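You operate a simulated robot arm through the tools that you are given. There is no shell and no other tool. Be economical: measure what you need, move in short steps, check, and stop when the job is done.

Carry out the task below with a simulated robot arm. There is one attempt and no reset: what you move stays moved.

TASK
On the belt end of the latch bench, make the disc with the green rim and the blue gap block change places.

It is judged by the outcome, as a careful person would: the job done as asked, and still so three seconds after it is handed in. It fails if anything else is knocked over, pushed out of place, dropped, spilled or broken.

THE ROBOT
A 7-joint arm with a two-finger parallel gripper, fixed in place. Base frame: the origin is at the foot of the arm, x ahead of it, y to its left, z up; the work surface is at about z = 0. Lengths are in mm, angles in rad, forces in N, time in s.
With the tool pointing down near the work surface it reaches from about 240 to 620 mm from the base axis. Its first joint turns from -1.152 to 1.152 rad. Payload 2.6 kg.
Tool frame: the origin (TCP) lies between the finger pads and is the grasp point; the fingertips stand 30 mm ahead of it; z points along the fingers, y is the line along which they close. The gripper opens to 94 mm. The fingers are 28 mm wide and 10 mm thick; the gripper's body (50 by 96 mm) begins 55 mm behind the TCP.
Orientation is told as [roll, pitch, yaw] about the base's x, y, z axes, in that order, counted from this pose: with the fingers straight down and closing along the base's y, the tool's x points along the base's -x, its y along +y and its z along -z.

THE INTERFACE
- The arm moves only by the tool arm_command. Its argument "steps" is a list of rows, each a list of 3 entries, a list of its own where there are three numbers: the shift along the base's x, y, z in mm, then the turn about the base's z in rad, then the gripper command, from -1 (fully open) to 1 (shut), values between in proportion. In form: [[[tx, ty, tz], yaw, claw], ...]. A call has 1 to 10 rows; each row is the pose to reach, as a shift and turn from the pose commanded when the call began. A row lasts 0.2 s, in which the tool goes at most 50 mm and 0.15 rad; a call with a longer step from one row to the next is refused whole, and so is a gripper value outside its range. A pose out of reach is approached as far as the arm can. The call stops where the force on the tool passes 40 N (or 10 N more than at its start, if that is more) or the arm is blocked; 0.2 s more then pass. The fingers move at their own pace (about 72 mm/s each) and stop on an object; they squeeze with about 21 N. The grip force told is the motor's: it shows also when the fingers shut on nothing. Time passes only in rows, and 0.2 s behind the last, so rows that repeat a pose let the fingers close. It gives the time, the measured TCP pose, the force on the tool (base axes), the opening and the grip force at its end, in the units of the frame above (readings bear some noise).
- Cameras (640 x 400 px; columns grow to the right, rows downward): "scene" is fixed at [22.7, 419.7, 570.7]; the picture's right is [-0.88, -0.47, 0.00], its down [-0.22, 0.41, -0.88] and it looks along [0.42, -0.78, -0.47] (base axes); focal length 351 px, centre (320, 200). "wrist" rides on the gripper at [-37, 0, -58] in the tool frame; the picture's right is [0.00, -1.00, 0.00], its down [0.97, 0.00, -0.24] and it looks along [0.24, 0.00, 0.97] (tool axes); focal length 218 px, centre (320, 200).
- grab_frame(camera): a new picture of that camera. No time passes.
- point_at(camera, pixels): for up to 12 pixels [column, row] of the newest picture of that camera ("zoom" is the newest enlarged one), the place [x, y, z] in the base frame of the surface seen there, good to about 2 mm. No time passes.
- inspect(camera, box): a new picture of the part [left, top, right, bottom] of that camera's present view, enlarged. No time passes.
- finish_job(): hands the job in; it is judged then, once.

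Work in short steps. Measure before you move; look again where a grasp or a placing could have gone wrong, and mend it. You have 80 turns and 54 pictures in all, the two below and enlarged ones among them. Open the gripper and draw the arm clear of the work before you hand the job in, unless the task says otherwise; then end with one line.

The tools are called after "Call:" as name(argument=value, ...) on one line, values as JSON. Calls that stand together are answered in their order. arm_command: Moves the arm, as the interface text tells. Its arguments: {"type":"object","properties":{"steps":{"type":"array","items":{"type":"array"}}},"required":["steps"]} The other tools are called the same way: grab_frame (camera) takes a picture; point_at (camera, pixels) gives the place of the surface under pixels of a picture; inspect (camera, box) takes an enlarged picture of a part of a camera's view; finish_job () hands the job in.

At the start:

```text
clock: 0.0
ee_pos: [403.7, -79.2, 283.8]
tcp_rot: [0.0, 0.001, 0.001]
ft_force: [0.1, -0.1, 0.7]
gripper_width: 93.9
grasp_force: 0.0
```

scene: 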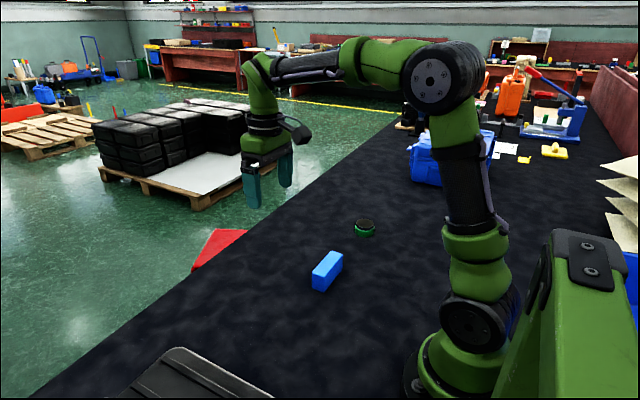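
wrist: 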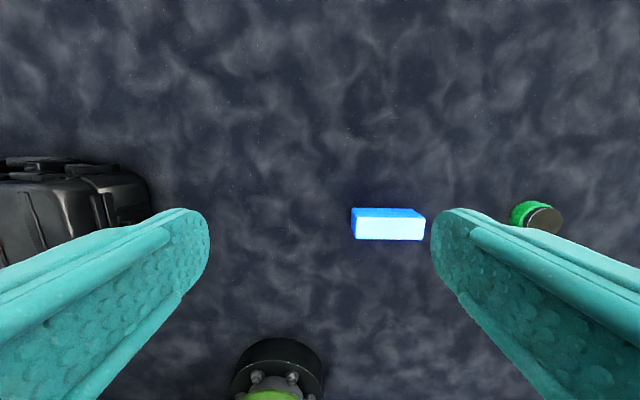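

The blue block is near scene (327,270) and the green-rimmed disc near (365,228). I'll enlarge that area in both views before measuring.

Call:
inspect(camera="scene", box=[280, 200, 420, 300])

Call:
inspect(camera="wrist", box=[320, 160, 600, 280])

```text
4.00 times, centred on (350, 250) of scene
```

zoom: 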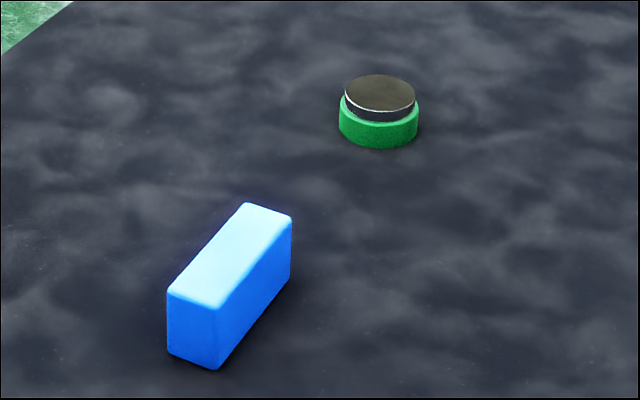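

```text
2.29 times, centred on (460, 220) of wrist
```

zoom: 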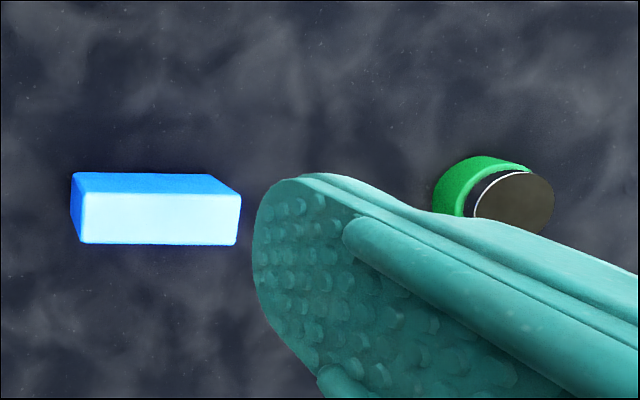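

I'll measure block corners and the disc, using the wrist zoom (top face corners (82,193),(240,195),(236,243),(82,241)) and scene pixels.

Call:
point_at(camera="zoom", pixels=[[82, 196], [237, 198], [234, 241], [84, 239], [160, 218], [517, 205], [540, 185], [490, 205], [455, 190]])

Call:
point_at(camera="scene", pixels=[[313.5, 272.5], [324, 275.5], [331.5, 251.5], [341.5, 254.5], [323.5, 291], [365, 223], [356.5, 223], [373.2, 225.5], [364, 236.5], [365, 219.5], [365, 227], [378, 232]])

```text
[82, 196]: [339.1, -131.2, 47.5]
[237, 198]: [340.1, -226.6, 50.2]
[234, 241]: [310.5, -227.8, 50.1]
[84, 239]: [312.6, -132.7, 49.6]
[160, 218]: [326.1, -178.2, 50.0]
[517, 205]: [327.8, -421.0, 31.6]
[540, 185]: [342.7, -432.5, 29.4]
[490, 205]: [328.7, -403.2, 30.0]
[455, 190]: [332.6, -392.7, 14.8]
```

```text
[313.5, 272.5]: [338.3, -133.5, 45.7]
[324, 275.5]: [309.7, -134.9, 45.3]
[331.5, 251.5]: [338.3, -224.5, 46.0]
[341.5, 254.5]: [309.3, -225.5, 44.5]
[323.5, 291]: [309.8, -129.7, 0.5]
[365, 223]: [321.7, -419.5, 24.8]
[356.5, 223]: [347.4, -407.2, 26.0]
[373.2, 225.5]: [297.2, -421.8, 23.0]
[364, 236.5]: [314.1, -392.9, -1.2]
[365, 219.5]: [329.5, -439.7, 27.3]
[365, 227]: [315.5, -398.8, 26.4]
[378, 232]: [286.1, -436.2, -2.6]
```

Block: centre about (325,-179), 29 × 95 mm, ~47 tall, long side along y. Disc: centre about (322,-418), ~28 tall. I'll go above the disc with the tool turned by about -90°, which also suits the block later.

Call:
arm_command(steps=[[[-8, -34, -8], -0.149, -1], [[-16, -68, -16], -0.298, -1], [[-24, -102, -24], -0.447, -1], [[-32, -136, -32], -0.596, -1], [[-41, -170, -41], -0.745, -1], [[-49, -204, -51], -0.894, -1], [[-57, -238, -62], -1.043, -1], [[-65, -272, -73], -1.192, -1], [[-73, -306, -80], -1.341, -1], [[-82, -338, -84], -1.49, -1]])

Call:
arm_command(steps=[[[0, 0, 0], -0.08, -1], [[0, 0, 0], -0.08, -1]])

Call:
grab_frame(camera="wrist")

Call:
grab_frame(camera="scene")

```text
clock: 2.2
ee_pos: [318.6, -418.7, 199.0]
tcp_rot: [0.0, -0.001, -1.492]
ft_force: [0.1, 0.4, 0.5]
gripper_width: 94.0
grasp_force: 0.2
```

```text
clock: 2.8
ee_pos: [320.2, -417.5, 199.1]
tcp_rot: [0.0, 0.0, -1.571]
ft_force: [0.0, 0.4, -0.4]
gripper_width: 93.8
grasp_force: 0.0
```

```text
49 pictures are left
```

wrist: 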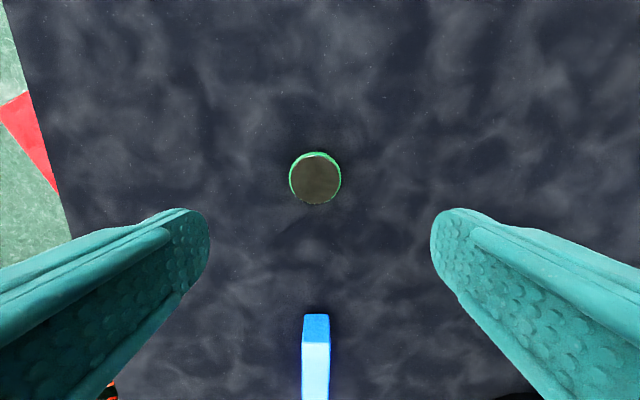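

```text
48 pictures are left
```

scene: 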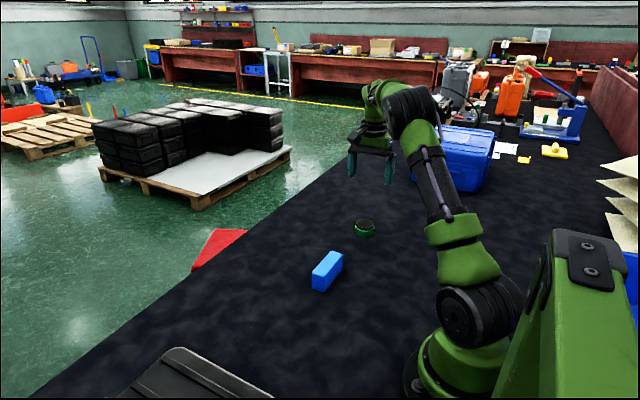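

The disc appears at wrist (315,178); I'll measure its rim, top and the block and bench edge from here.

Call:
point_at(camera="wrist", pixels=[[315, 180], [296, 180], [336, 180], [315, 161], [315, 201], [290.5, 176], [340, 176], [316, 153], [303, 346], [328, 346], [316, 325], [60, 180]])

Call:
inspect(camera="wrist", box=[275, 145, 355, 210])

```text
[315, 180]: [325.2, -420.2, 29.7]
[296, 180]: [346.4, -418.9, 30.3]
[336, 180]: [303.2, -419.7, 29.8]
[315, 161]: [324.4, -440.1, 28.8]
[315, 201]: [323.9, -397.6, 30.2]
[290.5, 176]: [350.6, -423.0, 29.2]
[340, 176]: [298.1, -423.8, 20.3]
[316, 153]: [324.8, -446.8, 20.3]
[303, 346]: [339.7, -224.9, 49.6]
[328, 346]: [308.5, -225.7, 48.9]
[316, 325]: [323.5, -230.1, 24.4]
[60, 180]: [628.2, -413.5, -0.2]
```

```text
6.15 times, centred on (315, 178) of wrist
```

zoom: 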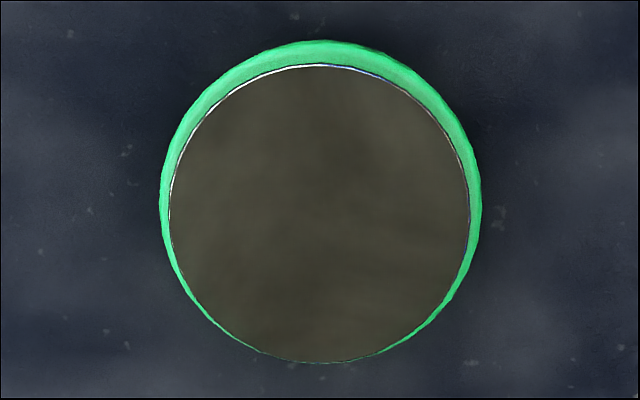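

The disc centre is (324.5,-420), rim Ø≈55 mm, top z≈30. I'll descend over it with the fingers open, stopping with the tips ~5 mm above the surface.

Call:
arm_command(steps=[[[3, -3, -40], 0, -1], [[3, -3, -80], 0, -1], [[3, -3, -115], 0, -1], [[3, -3, -140], 0, -1], [[3, -3, -155], 0, -1], [[3, -3, -165], 0, -1], [[3, -3, -165], 0, -1]])

Call:
grab_frame(camera="wrist")

```text
clock: 4.4
ee_pos: [323.1, -420.6, 33.4]
tcp_rot: [0.0, 0.001, -1.57]
ft_force: [-0.3, 0.9, 0.4]
gripper_width: 94.2
grasp_force: 0.1
```

```text
46 pictures are left
```

wrist: 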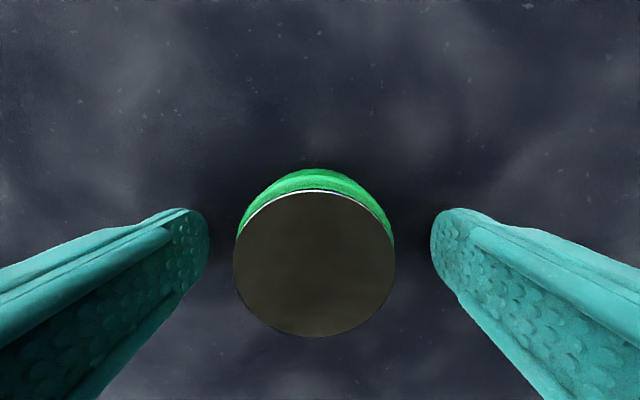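

The disc sits between the pads (centre ~314). I'll close and check the grip.

Call:
arm_command(steps=[[[1, 0, 0], 0, 0], [[1, 0, 0], 0, 0.3], [[1, 0, 0], 0, 1], [[1, 0, 0], 0, 1], [[1, 0, 0], 0, 1]])

Call:
arm_command(steps=[[[0, 0, 10], 0, 1], [[0, 0, 25], 0, 1], [[0, 0, 45], 0, 1], [[0, 0, 70], 0, 1], [[0, 0, 70], 0, 1]])

Call:
grab_frame(camera="wrist")

Call:
inspect(camera="scene", box=[280, 150, 440, 250])

```text
clock: 5.6
ee_pos: [325.0, -421.8, 34.2]
tcp_rot: [0.0, -0.001, -1.568]
ft_force: [-0.1, -0.6, 0.4]
gripper_width: 56.7
grasp_force: 20.9
```

```text
clock: 6.8
ee_pos: [324.1, -421.4, 103.6]
tcp_rot: [0.0, 0.0, -1.569]
ft_force: [-0.5, 0.3, -0.3]
gripper_width: 56.3
grasp_force: 20.7
```

```text
45 pictures are left
```

wrist: 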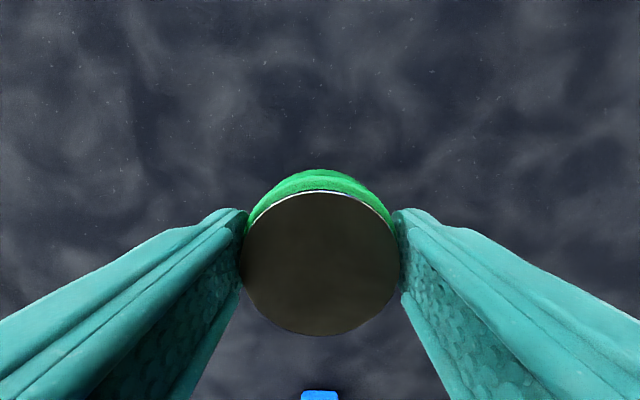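

```text
4.00 times, centred on (360, 200) of scene
```

zoom: 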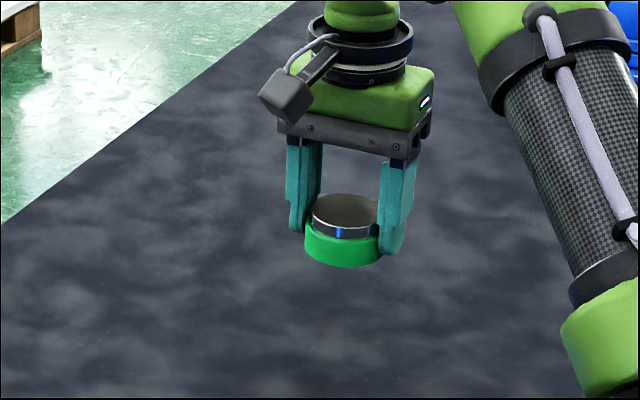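

The disc is lifted whole, grip 56 mm. I'll carry it to a free staging spot near (450,-310) and set it down gently.

Call:
arm_command(steps=[[[25, 22, 0], 0, 1], [[50, 44, 0], 0, 1], [[75, 66, 0], 0, 1], [[100, 88, 0], 0, 1], [[124, 110, 0], 0, 1], [[124, 110, -25], 0, 1], [[124, 110, -50], 0, 1], [[124, 110, -62], 0, 1], [[124, 110, -67], 0, 1], [[124, 110, -69.5], 0, 1]])

Call:
arm_command(steps=[[[0, 0, 0], 0, 0.5], [[0, 0, 0], 0, -0.4], [[0, 0, 0], 0, -1], [[0, 0, 0], 0, -1]])

Call:
grab_frame(camera="wrist")

```text
clock: 9.0
ee_pos: [450.5, -313.1, 34.9]
tcp_rot: [-0.001, 0.0, -1.57]
ft_force: [0.7, 0.2, -0.3]
gripper_width: 56.4
grasp_force: 21.0
```

```text
clock: 10.0
ee_pos: [449.0, -311.7, 34.5]
tcp_rot: [0.0, 0.0, -1.571]
ft_force: [-0.1, 0.6, 0.1]
gripper_width: 93.9
grasp_force: 0.1
```

```text
43 pictures are left
```

wrist: 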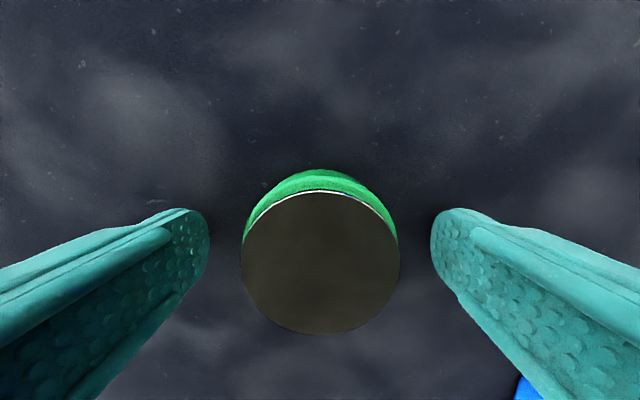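

The disc stands at the staging spot, released. I'll rise and move over the block for a precise view.

Call:
arm_command(steps=[[[0, 0, 40], 0, -1], [[0, 0, 80], 0, -1], [[0, 0, 110], 0, -1], [[-25, 26, 120], 0, -1], [[-50, 52, 120], 0, -1], [[-75, 78, 120], 0, -1], [[-100, 104, 120], 0, -1], [[-125, 131, 120], 0, -1], [[-125, 131, 120], 0, -1]])

Call:
grab_frame(camera="wrist")

```text
clock: 12.0
ee_pos: [325.1, -179.7, 157.0]
tcp_rot: [0.0, 0.0, -1.57]
ft_force: [0.1, -0.3, 0.3]
gripper_width: 93.7
grasp_force: 0.1
```

```text
42 pictures are left
```

wrist: 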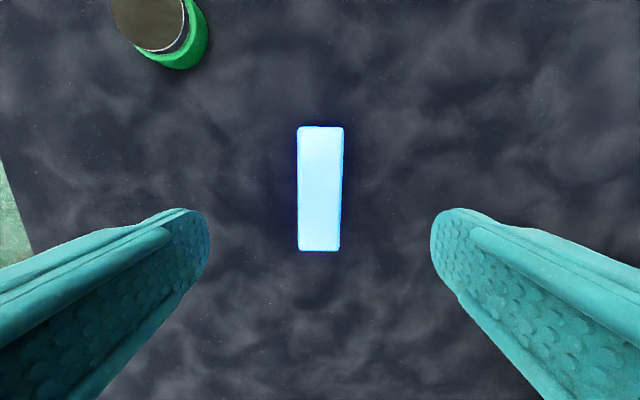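

Call:
point_at(camera="wrist", pixels=[[299, 145], [342, 145], [299, 235], [339, 235], [320, 129], [320, 247], [320, 188]])

```text
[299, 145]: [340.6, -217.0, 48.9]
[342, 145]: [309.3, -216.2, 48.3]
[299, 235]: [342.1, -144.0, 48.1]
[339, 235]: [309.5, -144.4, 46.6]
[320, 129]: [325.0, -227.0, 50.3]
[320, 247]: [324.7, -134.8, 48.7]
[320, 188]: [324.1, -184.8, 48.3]
```

The block centre is (325,-180.5), sides aligned with the base axes and between the fingers. I'll descend to z≈38 and grasp its 31 mm width.

Call:
arm_command(steps=[[[0.5, -1.3, -40], 0, -1], [[0.5, -1.3, -75], 0, -1], [[0.5, -1.3, -100], 0, -1], [[0.5, -1.3, -117], 0, -1], [[0.5, -1.3, -117], 0, -0.4], [[0.5, -1.3, -117], 0, 0.1], [[0.5, -1.3, -117], 0, 1], [[0.5, -1.3, -117], 0, 1], [[0.5, -1.3, -117], 0, 1]])

Call:
arm_command(steps=[[[0, 0, 10], 0, 1], [[0, 0, 25], 0, 1], [[0, 0, 45], 0, 1], [[0, 0, 80], 0, 1], [[0, 0, 80], 0, 1]])

Call:
grab_frame(camera="wrist")

Call:
grab_frame(camera="scene")

```text
clock: 14.0
ee_pos: [325.4, -181.7, 38.7]
tcp_rot: [-0.002, 0.0, -1.57]
ft_force: [-0.5, -0.4, -0.8]
gripper_width: 39.0
grasp_force: 21.1
```

```text
clock: 15.2
ee_pos: [326.2, -181.7, 118.0]
tcp_rot: [0.0, 0.0, -1.572]
ft_force: [0.0, 0.3, -2.0]
gripper_width: 39.1
grasp_force: 20.7
```

```text
41 pictures are left
```

wrist: 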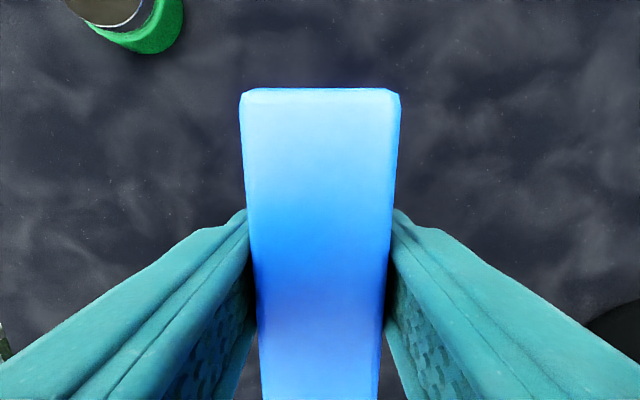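

```text
40 pictures are left
```

scene: 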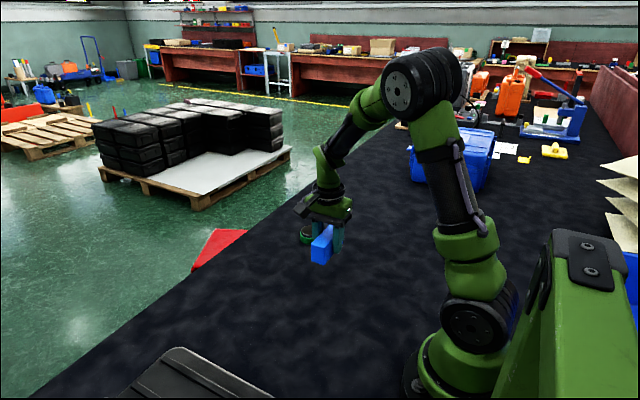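

The block is held level. I'll carry it straight along y to the disc's former place (324.5,-420) and lower it.

Call:
arm_command(steps=[[[0, -30, 0], 0, 1], [[0, -70, 0], 0, 1], [[0, -110, 0], 0, 1], [[0, -150, 0], 0, 1], [[-0.5, -190, 0], 0, 1], [[-0.7, -220, 0], 0, 1], [[-0.7, -239.5, 0], 0, 1], [[-0.7, -239.5, -15], 0, 1], [[-0.7, -239.5, -30], 0, 1]])

Call:
arm_command(steps=[[[0, 0, -20], 0, 1], [[0, 0, -35], 0, 1], [[0, 0, -43], 0, 1], [[0, 0, -47], 0, 1], [[0, 0, -49.5], 0, 1], [[0, 0, -49.5], 0, 1]])

Call:
grab_frame(camera="scene")

```text
clock: 17.2
ee_pos: [324.6, -421.4, 87.3]
tcp_rot: [0.002, 0.001, -1.57]
ft_force: [-0.3, 0.5, -1.0]
gripper_width: 39.0
grasp_force: 20.9
```

```text
clock: 18.6
ee_pos: [324.0, -418.9, 38.4]
tcp_rot: [0.003, -0.001, -1.569]
ft_force: [-2.6, 1.7, 8.8]
gripper_width: 39.2
grasp_force: 21.4
```

```text
39 pictures are left
```

scene: 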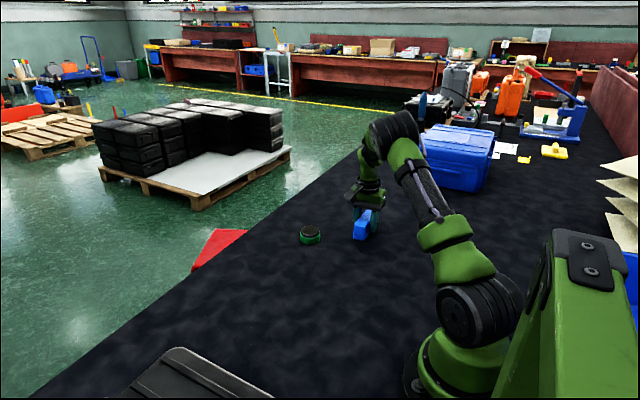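

There's contact with the bench (8.8 N). I'll release and rise straight up.

Call:
arm_command(steps=[[[0, 0, 0], 0, 0.4], [[0, 0, 0], 0, -0.3], [[0, 0, 0], 0, -1], [[0, 0, 0], 0, -1], [[0, 0, 35], 0, -1], [[0, 0, 75], 0, -1], [[0, 0, 115], 0, -1], [[0, 0, 140], 0, -1], [[0, 0, 140], 0, -1]])

Call:
grab_frame(camera="wrist")

```text
clock: 20.6
ee_pos: [323.3, -420.2, 180.3]
tcp_rot: [0.001, -0.001, -1.569]
ft_force: [-0.7, -0.8, 0.7]
gripper_width: 93.9
grasp_force: 0.1
```

```text
38 pictures are left
```

wrist: 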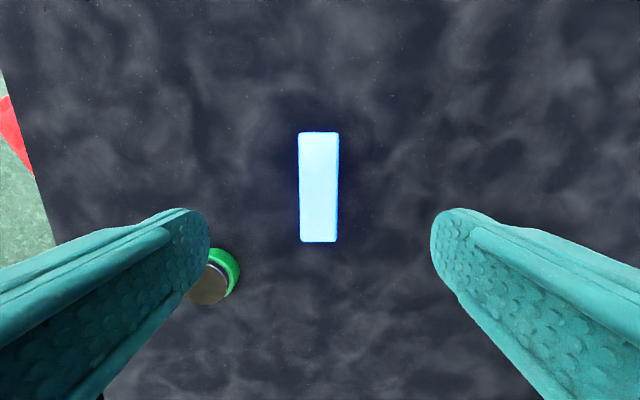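

The block stands upright at the target. I'll return to the disc at (449.7,-310.2), descend and grasp.

Call:
point_at(camera="wrist", pixels=[[300, 150], [337, 150], [301, 225], [335, 225], [319, 135], [319, 239], [319, 187]])

Call:
arm_command(steps=[[[31, 27, 0], 0, -1], [[62, 54, 0], 0, -1], [[93, 82, 0], 0, -1], [[125.2, 109.8, 0], 0, -1], [[125.2, 109.8, -40], 0, -1], [[125.2, 109.8, -70], 0, -1], [[125.2, 109.8, -70], 0, -1]])

Call:
grab_frame(camera="wrist")

```text
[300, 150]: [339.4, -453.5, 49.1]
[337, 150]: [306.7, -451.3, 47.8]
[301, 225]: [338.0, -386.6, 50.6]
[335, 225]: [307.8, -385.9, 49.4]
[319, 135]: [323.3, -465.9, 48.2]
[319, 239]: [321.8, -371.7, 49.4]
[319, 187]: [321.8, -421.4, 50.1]
```

```text
clock: 22.2
ee_pos: [447.8, -313.0, 108.7]
tcp_rot: [0.002, 0.0, -1.57]
ft_force: [-0.3, 0.0, -0.8]
gripper_width: 94.4
grasp_force: 0.1
```

```text
37 pictures are left
```

wrist: 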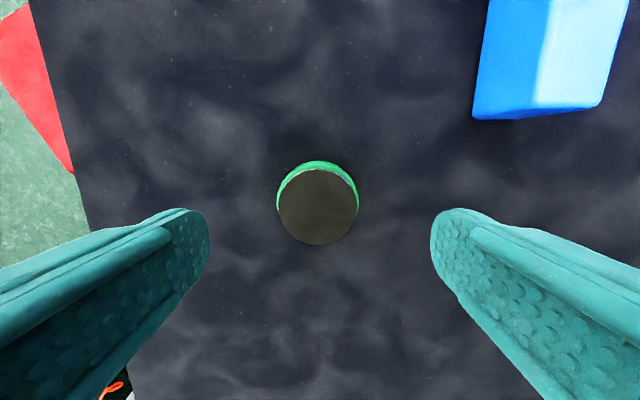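

The block centre is (323,-419), right on the disc's old spot. The disc is centred under the tool; descend, grip and lift.

Call:
arm_command(steps=[[[0, 0, -40], 0, -1], [[0, 0, -62], 0, -1], [[0, 0, -74], 0, -1], [[0, 0, -74], 0, 0], [[0, 0, -74], 0, 0.3], [[0, 0, -74], 0, 1], [[0, 0, -74], 0, 1], [[0, 0, -74], 0, 1]])

Call:
arm_command(steps=[[[0, 0, 10], 0, 1], [[0, 0, 25], 0, 1], [[0, 0, 45], 0, 1], [[0, 0, 80], 0, 1], [[0, 0, 80], 0, 1]])

Call:
grab_frame(camera="wrist")

```text
clock: 24.0
ee_pos: [449.4, -309.2, 32.8]
tcp_rot: [0.0, 0.002, -1.572]
ft_force: [0.2, 0.3, -0.1]
gripper_width: 56.5
grasp_force: 21.1
```

```text
clock: 25.2
ee_pos: [449.5, -308.7, 112.1]
tcp_rot: [-0.001, -0.001, -1.57]
ft_force: [0.0, -0.2, -1.3]
gripper_width: 56.6
grasp_force: 20.9
```

```text
36 pictures are left
```

wrist: 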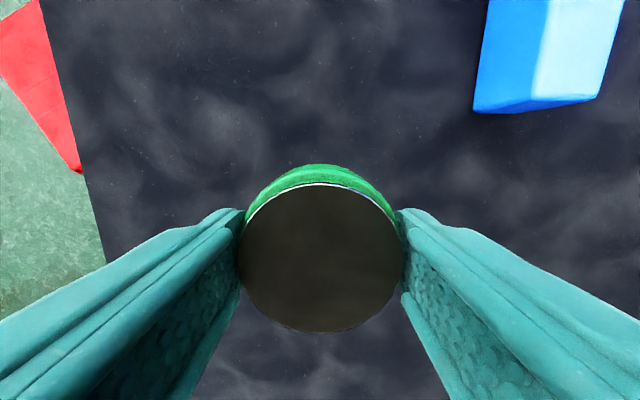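

Held well. I'll carry the disc to the block's former centre (325,-180.5) and lower it.

Call:
arm_command(steps=[[[-25, 26, 0], 0, 1], [[-50, 52, 0], 0, 1], [[-75, 78, 0], 0, 1], [[-100, 104, 0], 0, 1], [[-124.7, 129.7, 0], 0, 1], [[-124.7, 129.7, -30], 0, 1], [[-124.7, 129.7, -58], 0, 1], [[-124.7, 129.7, -72], 0, 1], [[-124.7, 129.7, -77], 0, 1], [[-124.7, 129.7, -79.5], 0, 1]])

Call:
arm_command(steps=[[[0, 0, 0], 0, 0.5], [[0, 0, 0], 0, -0.4], [[0, 0, 0], 0, -1], [[0, 0, 0], 0, -1], [[0, 0, 35], 0, -1], [[0, 0, 75], 0, -1], [[0, 0, 115], 0, -1], [[0, 0, 150], 0, -1], [[0, 0, 150], 0, -1]])

Call:
grab_frame(camera="wrist")

Call:
grab_frame(camera="scene")

```text
clock: 27.4
ee_pos: [324.0, -180.3, 36.5]
tcp_rot: [0.0, 0.001, -1.569]
ft_force: [0.6, -0.1, -1.7]
gripper_width: 56.1
grasp_force: 21.2
```

```text
clock: 29.4
ee_pos: [321.2, -178.1, 187.3]
tcp_rot: [0.0, -0.001, -1.568]
ft_force: [0.0, 0.0, 0.2]
gripper_width: 94.1
grasp_force: 0.2
```

```text
35 pictures are left
```

wrist: 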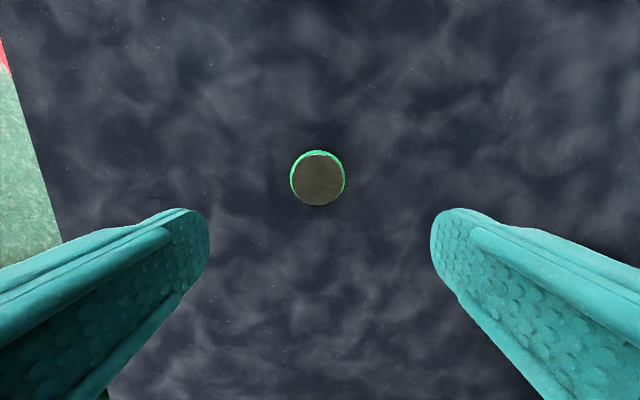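

```text
34 pictures are left
```

scene: 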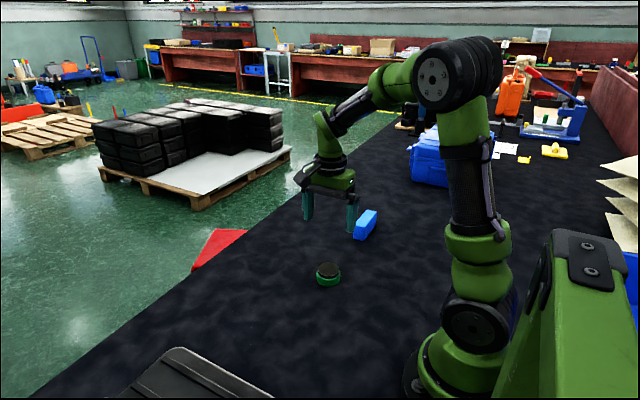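

Both have changed places. I'll check the final positions and draw the arm a little higher and clear.

Call:
point_at(camera="wrist", pixels=[[318, 180], [298, 180], [340, 180], [318, 160], [318, 202]])

Call:
arm_command(steps=[[[20, 20, 30], 0, -1], [[40, 40, 60], 0, -1], [[60, 65, 90], 0, -1], [[80, 95, 100], 0, -1], [[80, 95, 100], 0, -1]])

Call:
inspect(camera="scene", box=[270, 195, 430, 295])

```text
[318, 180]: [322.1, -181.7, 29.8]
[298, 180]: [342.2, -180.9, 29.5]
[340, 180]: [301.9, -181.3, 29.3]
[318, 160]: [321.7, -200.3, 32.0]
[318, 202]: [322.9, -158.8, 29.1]
```

```text
clock: 30.6
ee_pos: [402.2, -83.5, 286.2]
tcp_rot: [-0.001, 0.0, -1.57]
ft_force: [-0.5, 0.8, 0.1]
gripper_width: 94.0
grasp_force: 0.0
```

```text
4.00 times, centred on (350, 245) of scene
```

zoom: 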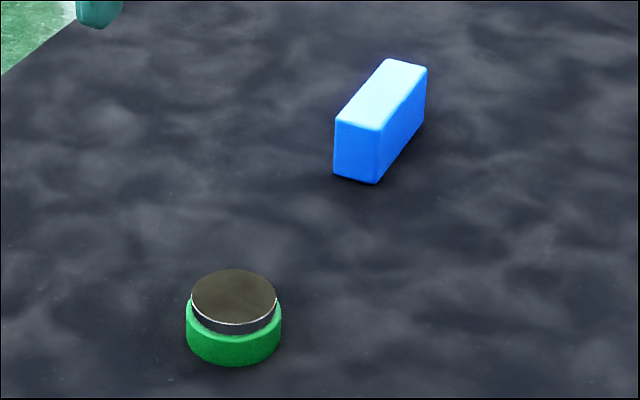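

The disc is at (322,-181) and the block at (323,-419). Both stand upright within about 3 mm of each other's old place, and the arm is clear, so I'll hand in.

Call:
finish_job()

```text
The job is handed in.
```

The green-rimmed disc and the blue gap block have changed places, each standing upright within about 3 mm of the other's old spot, with the gripper open and the arm drawn clear.
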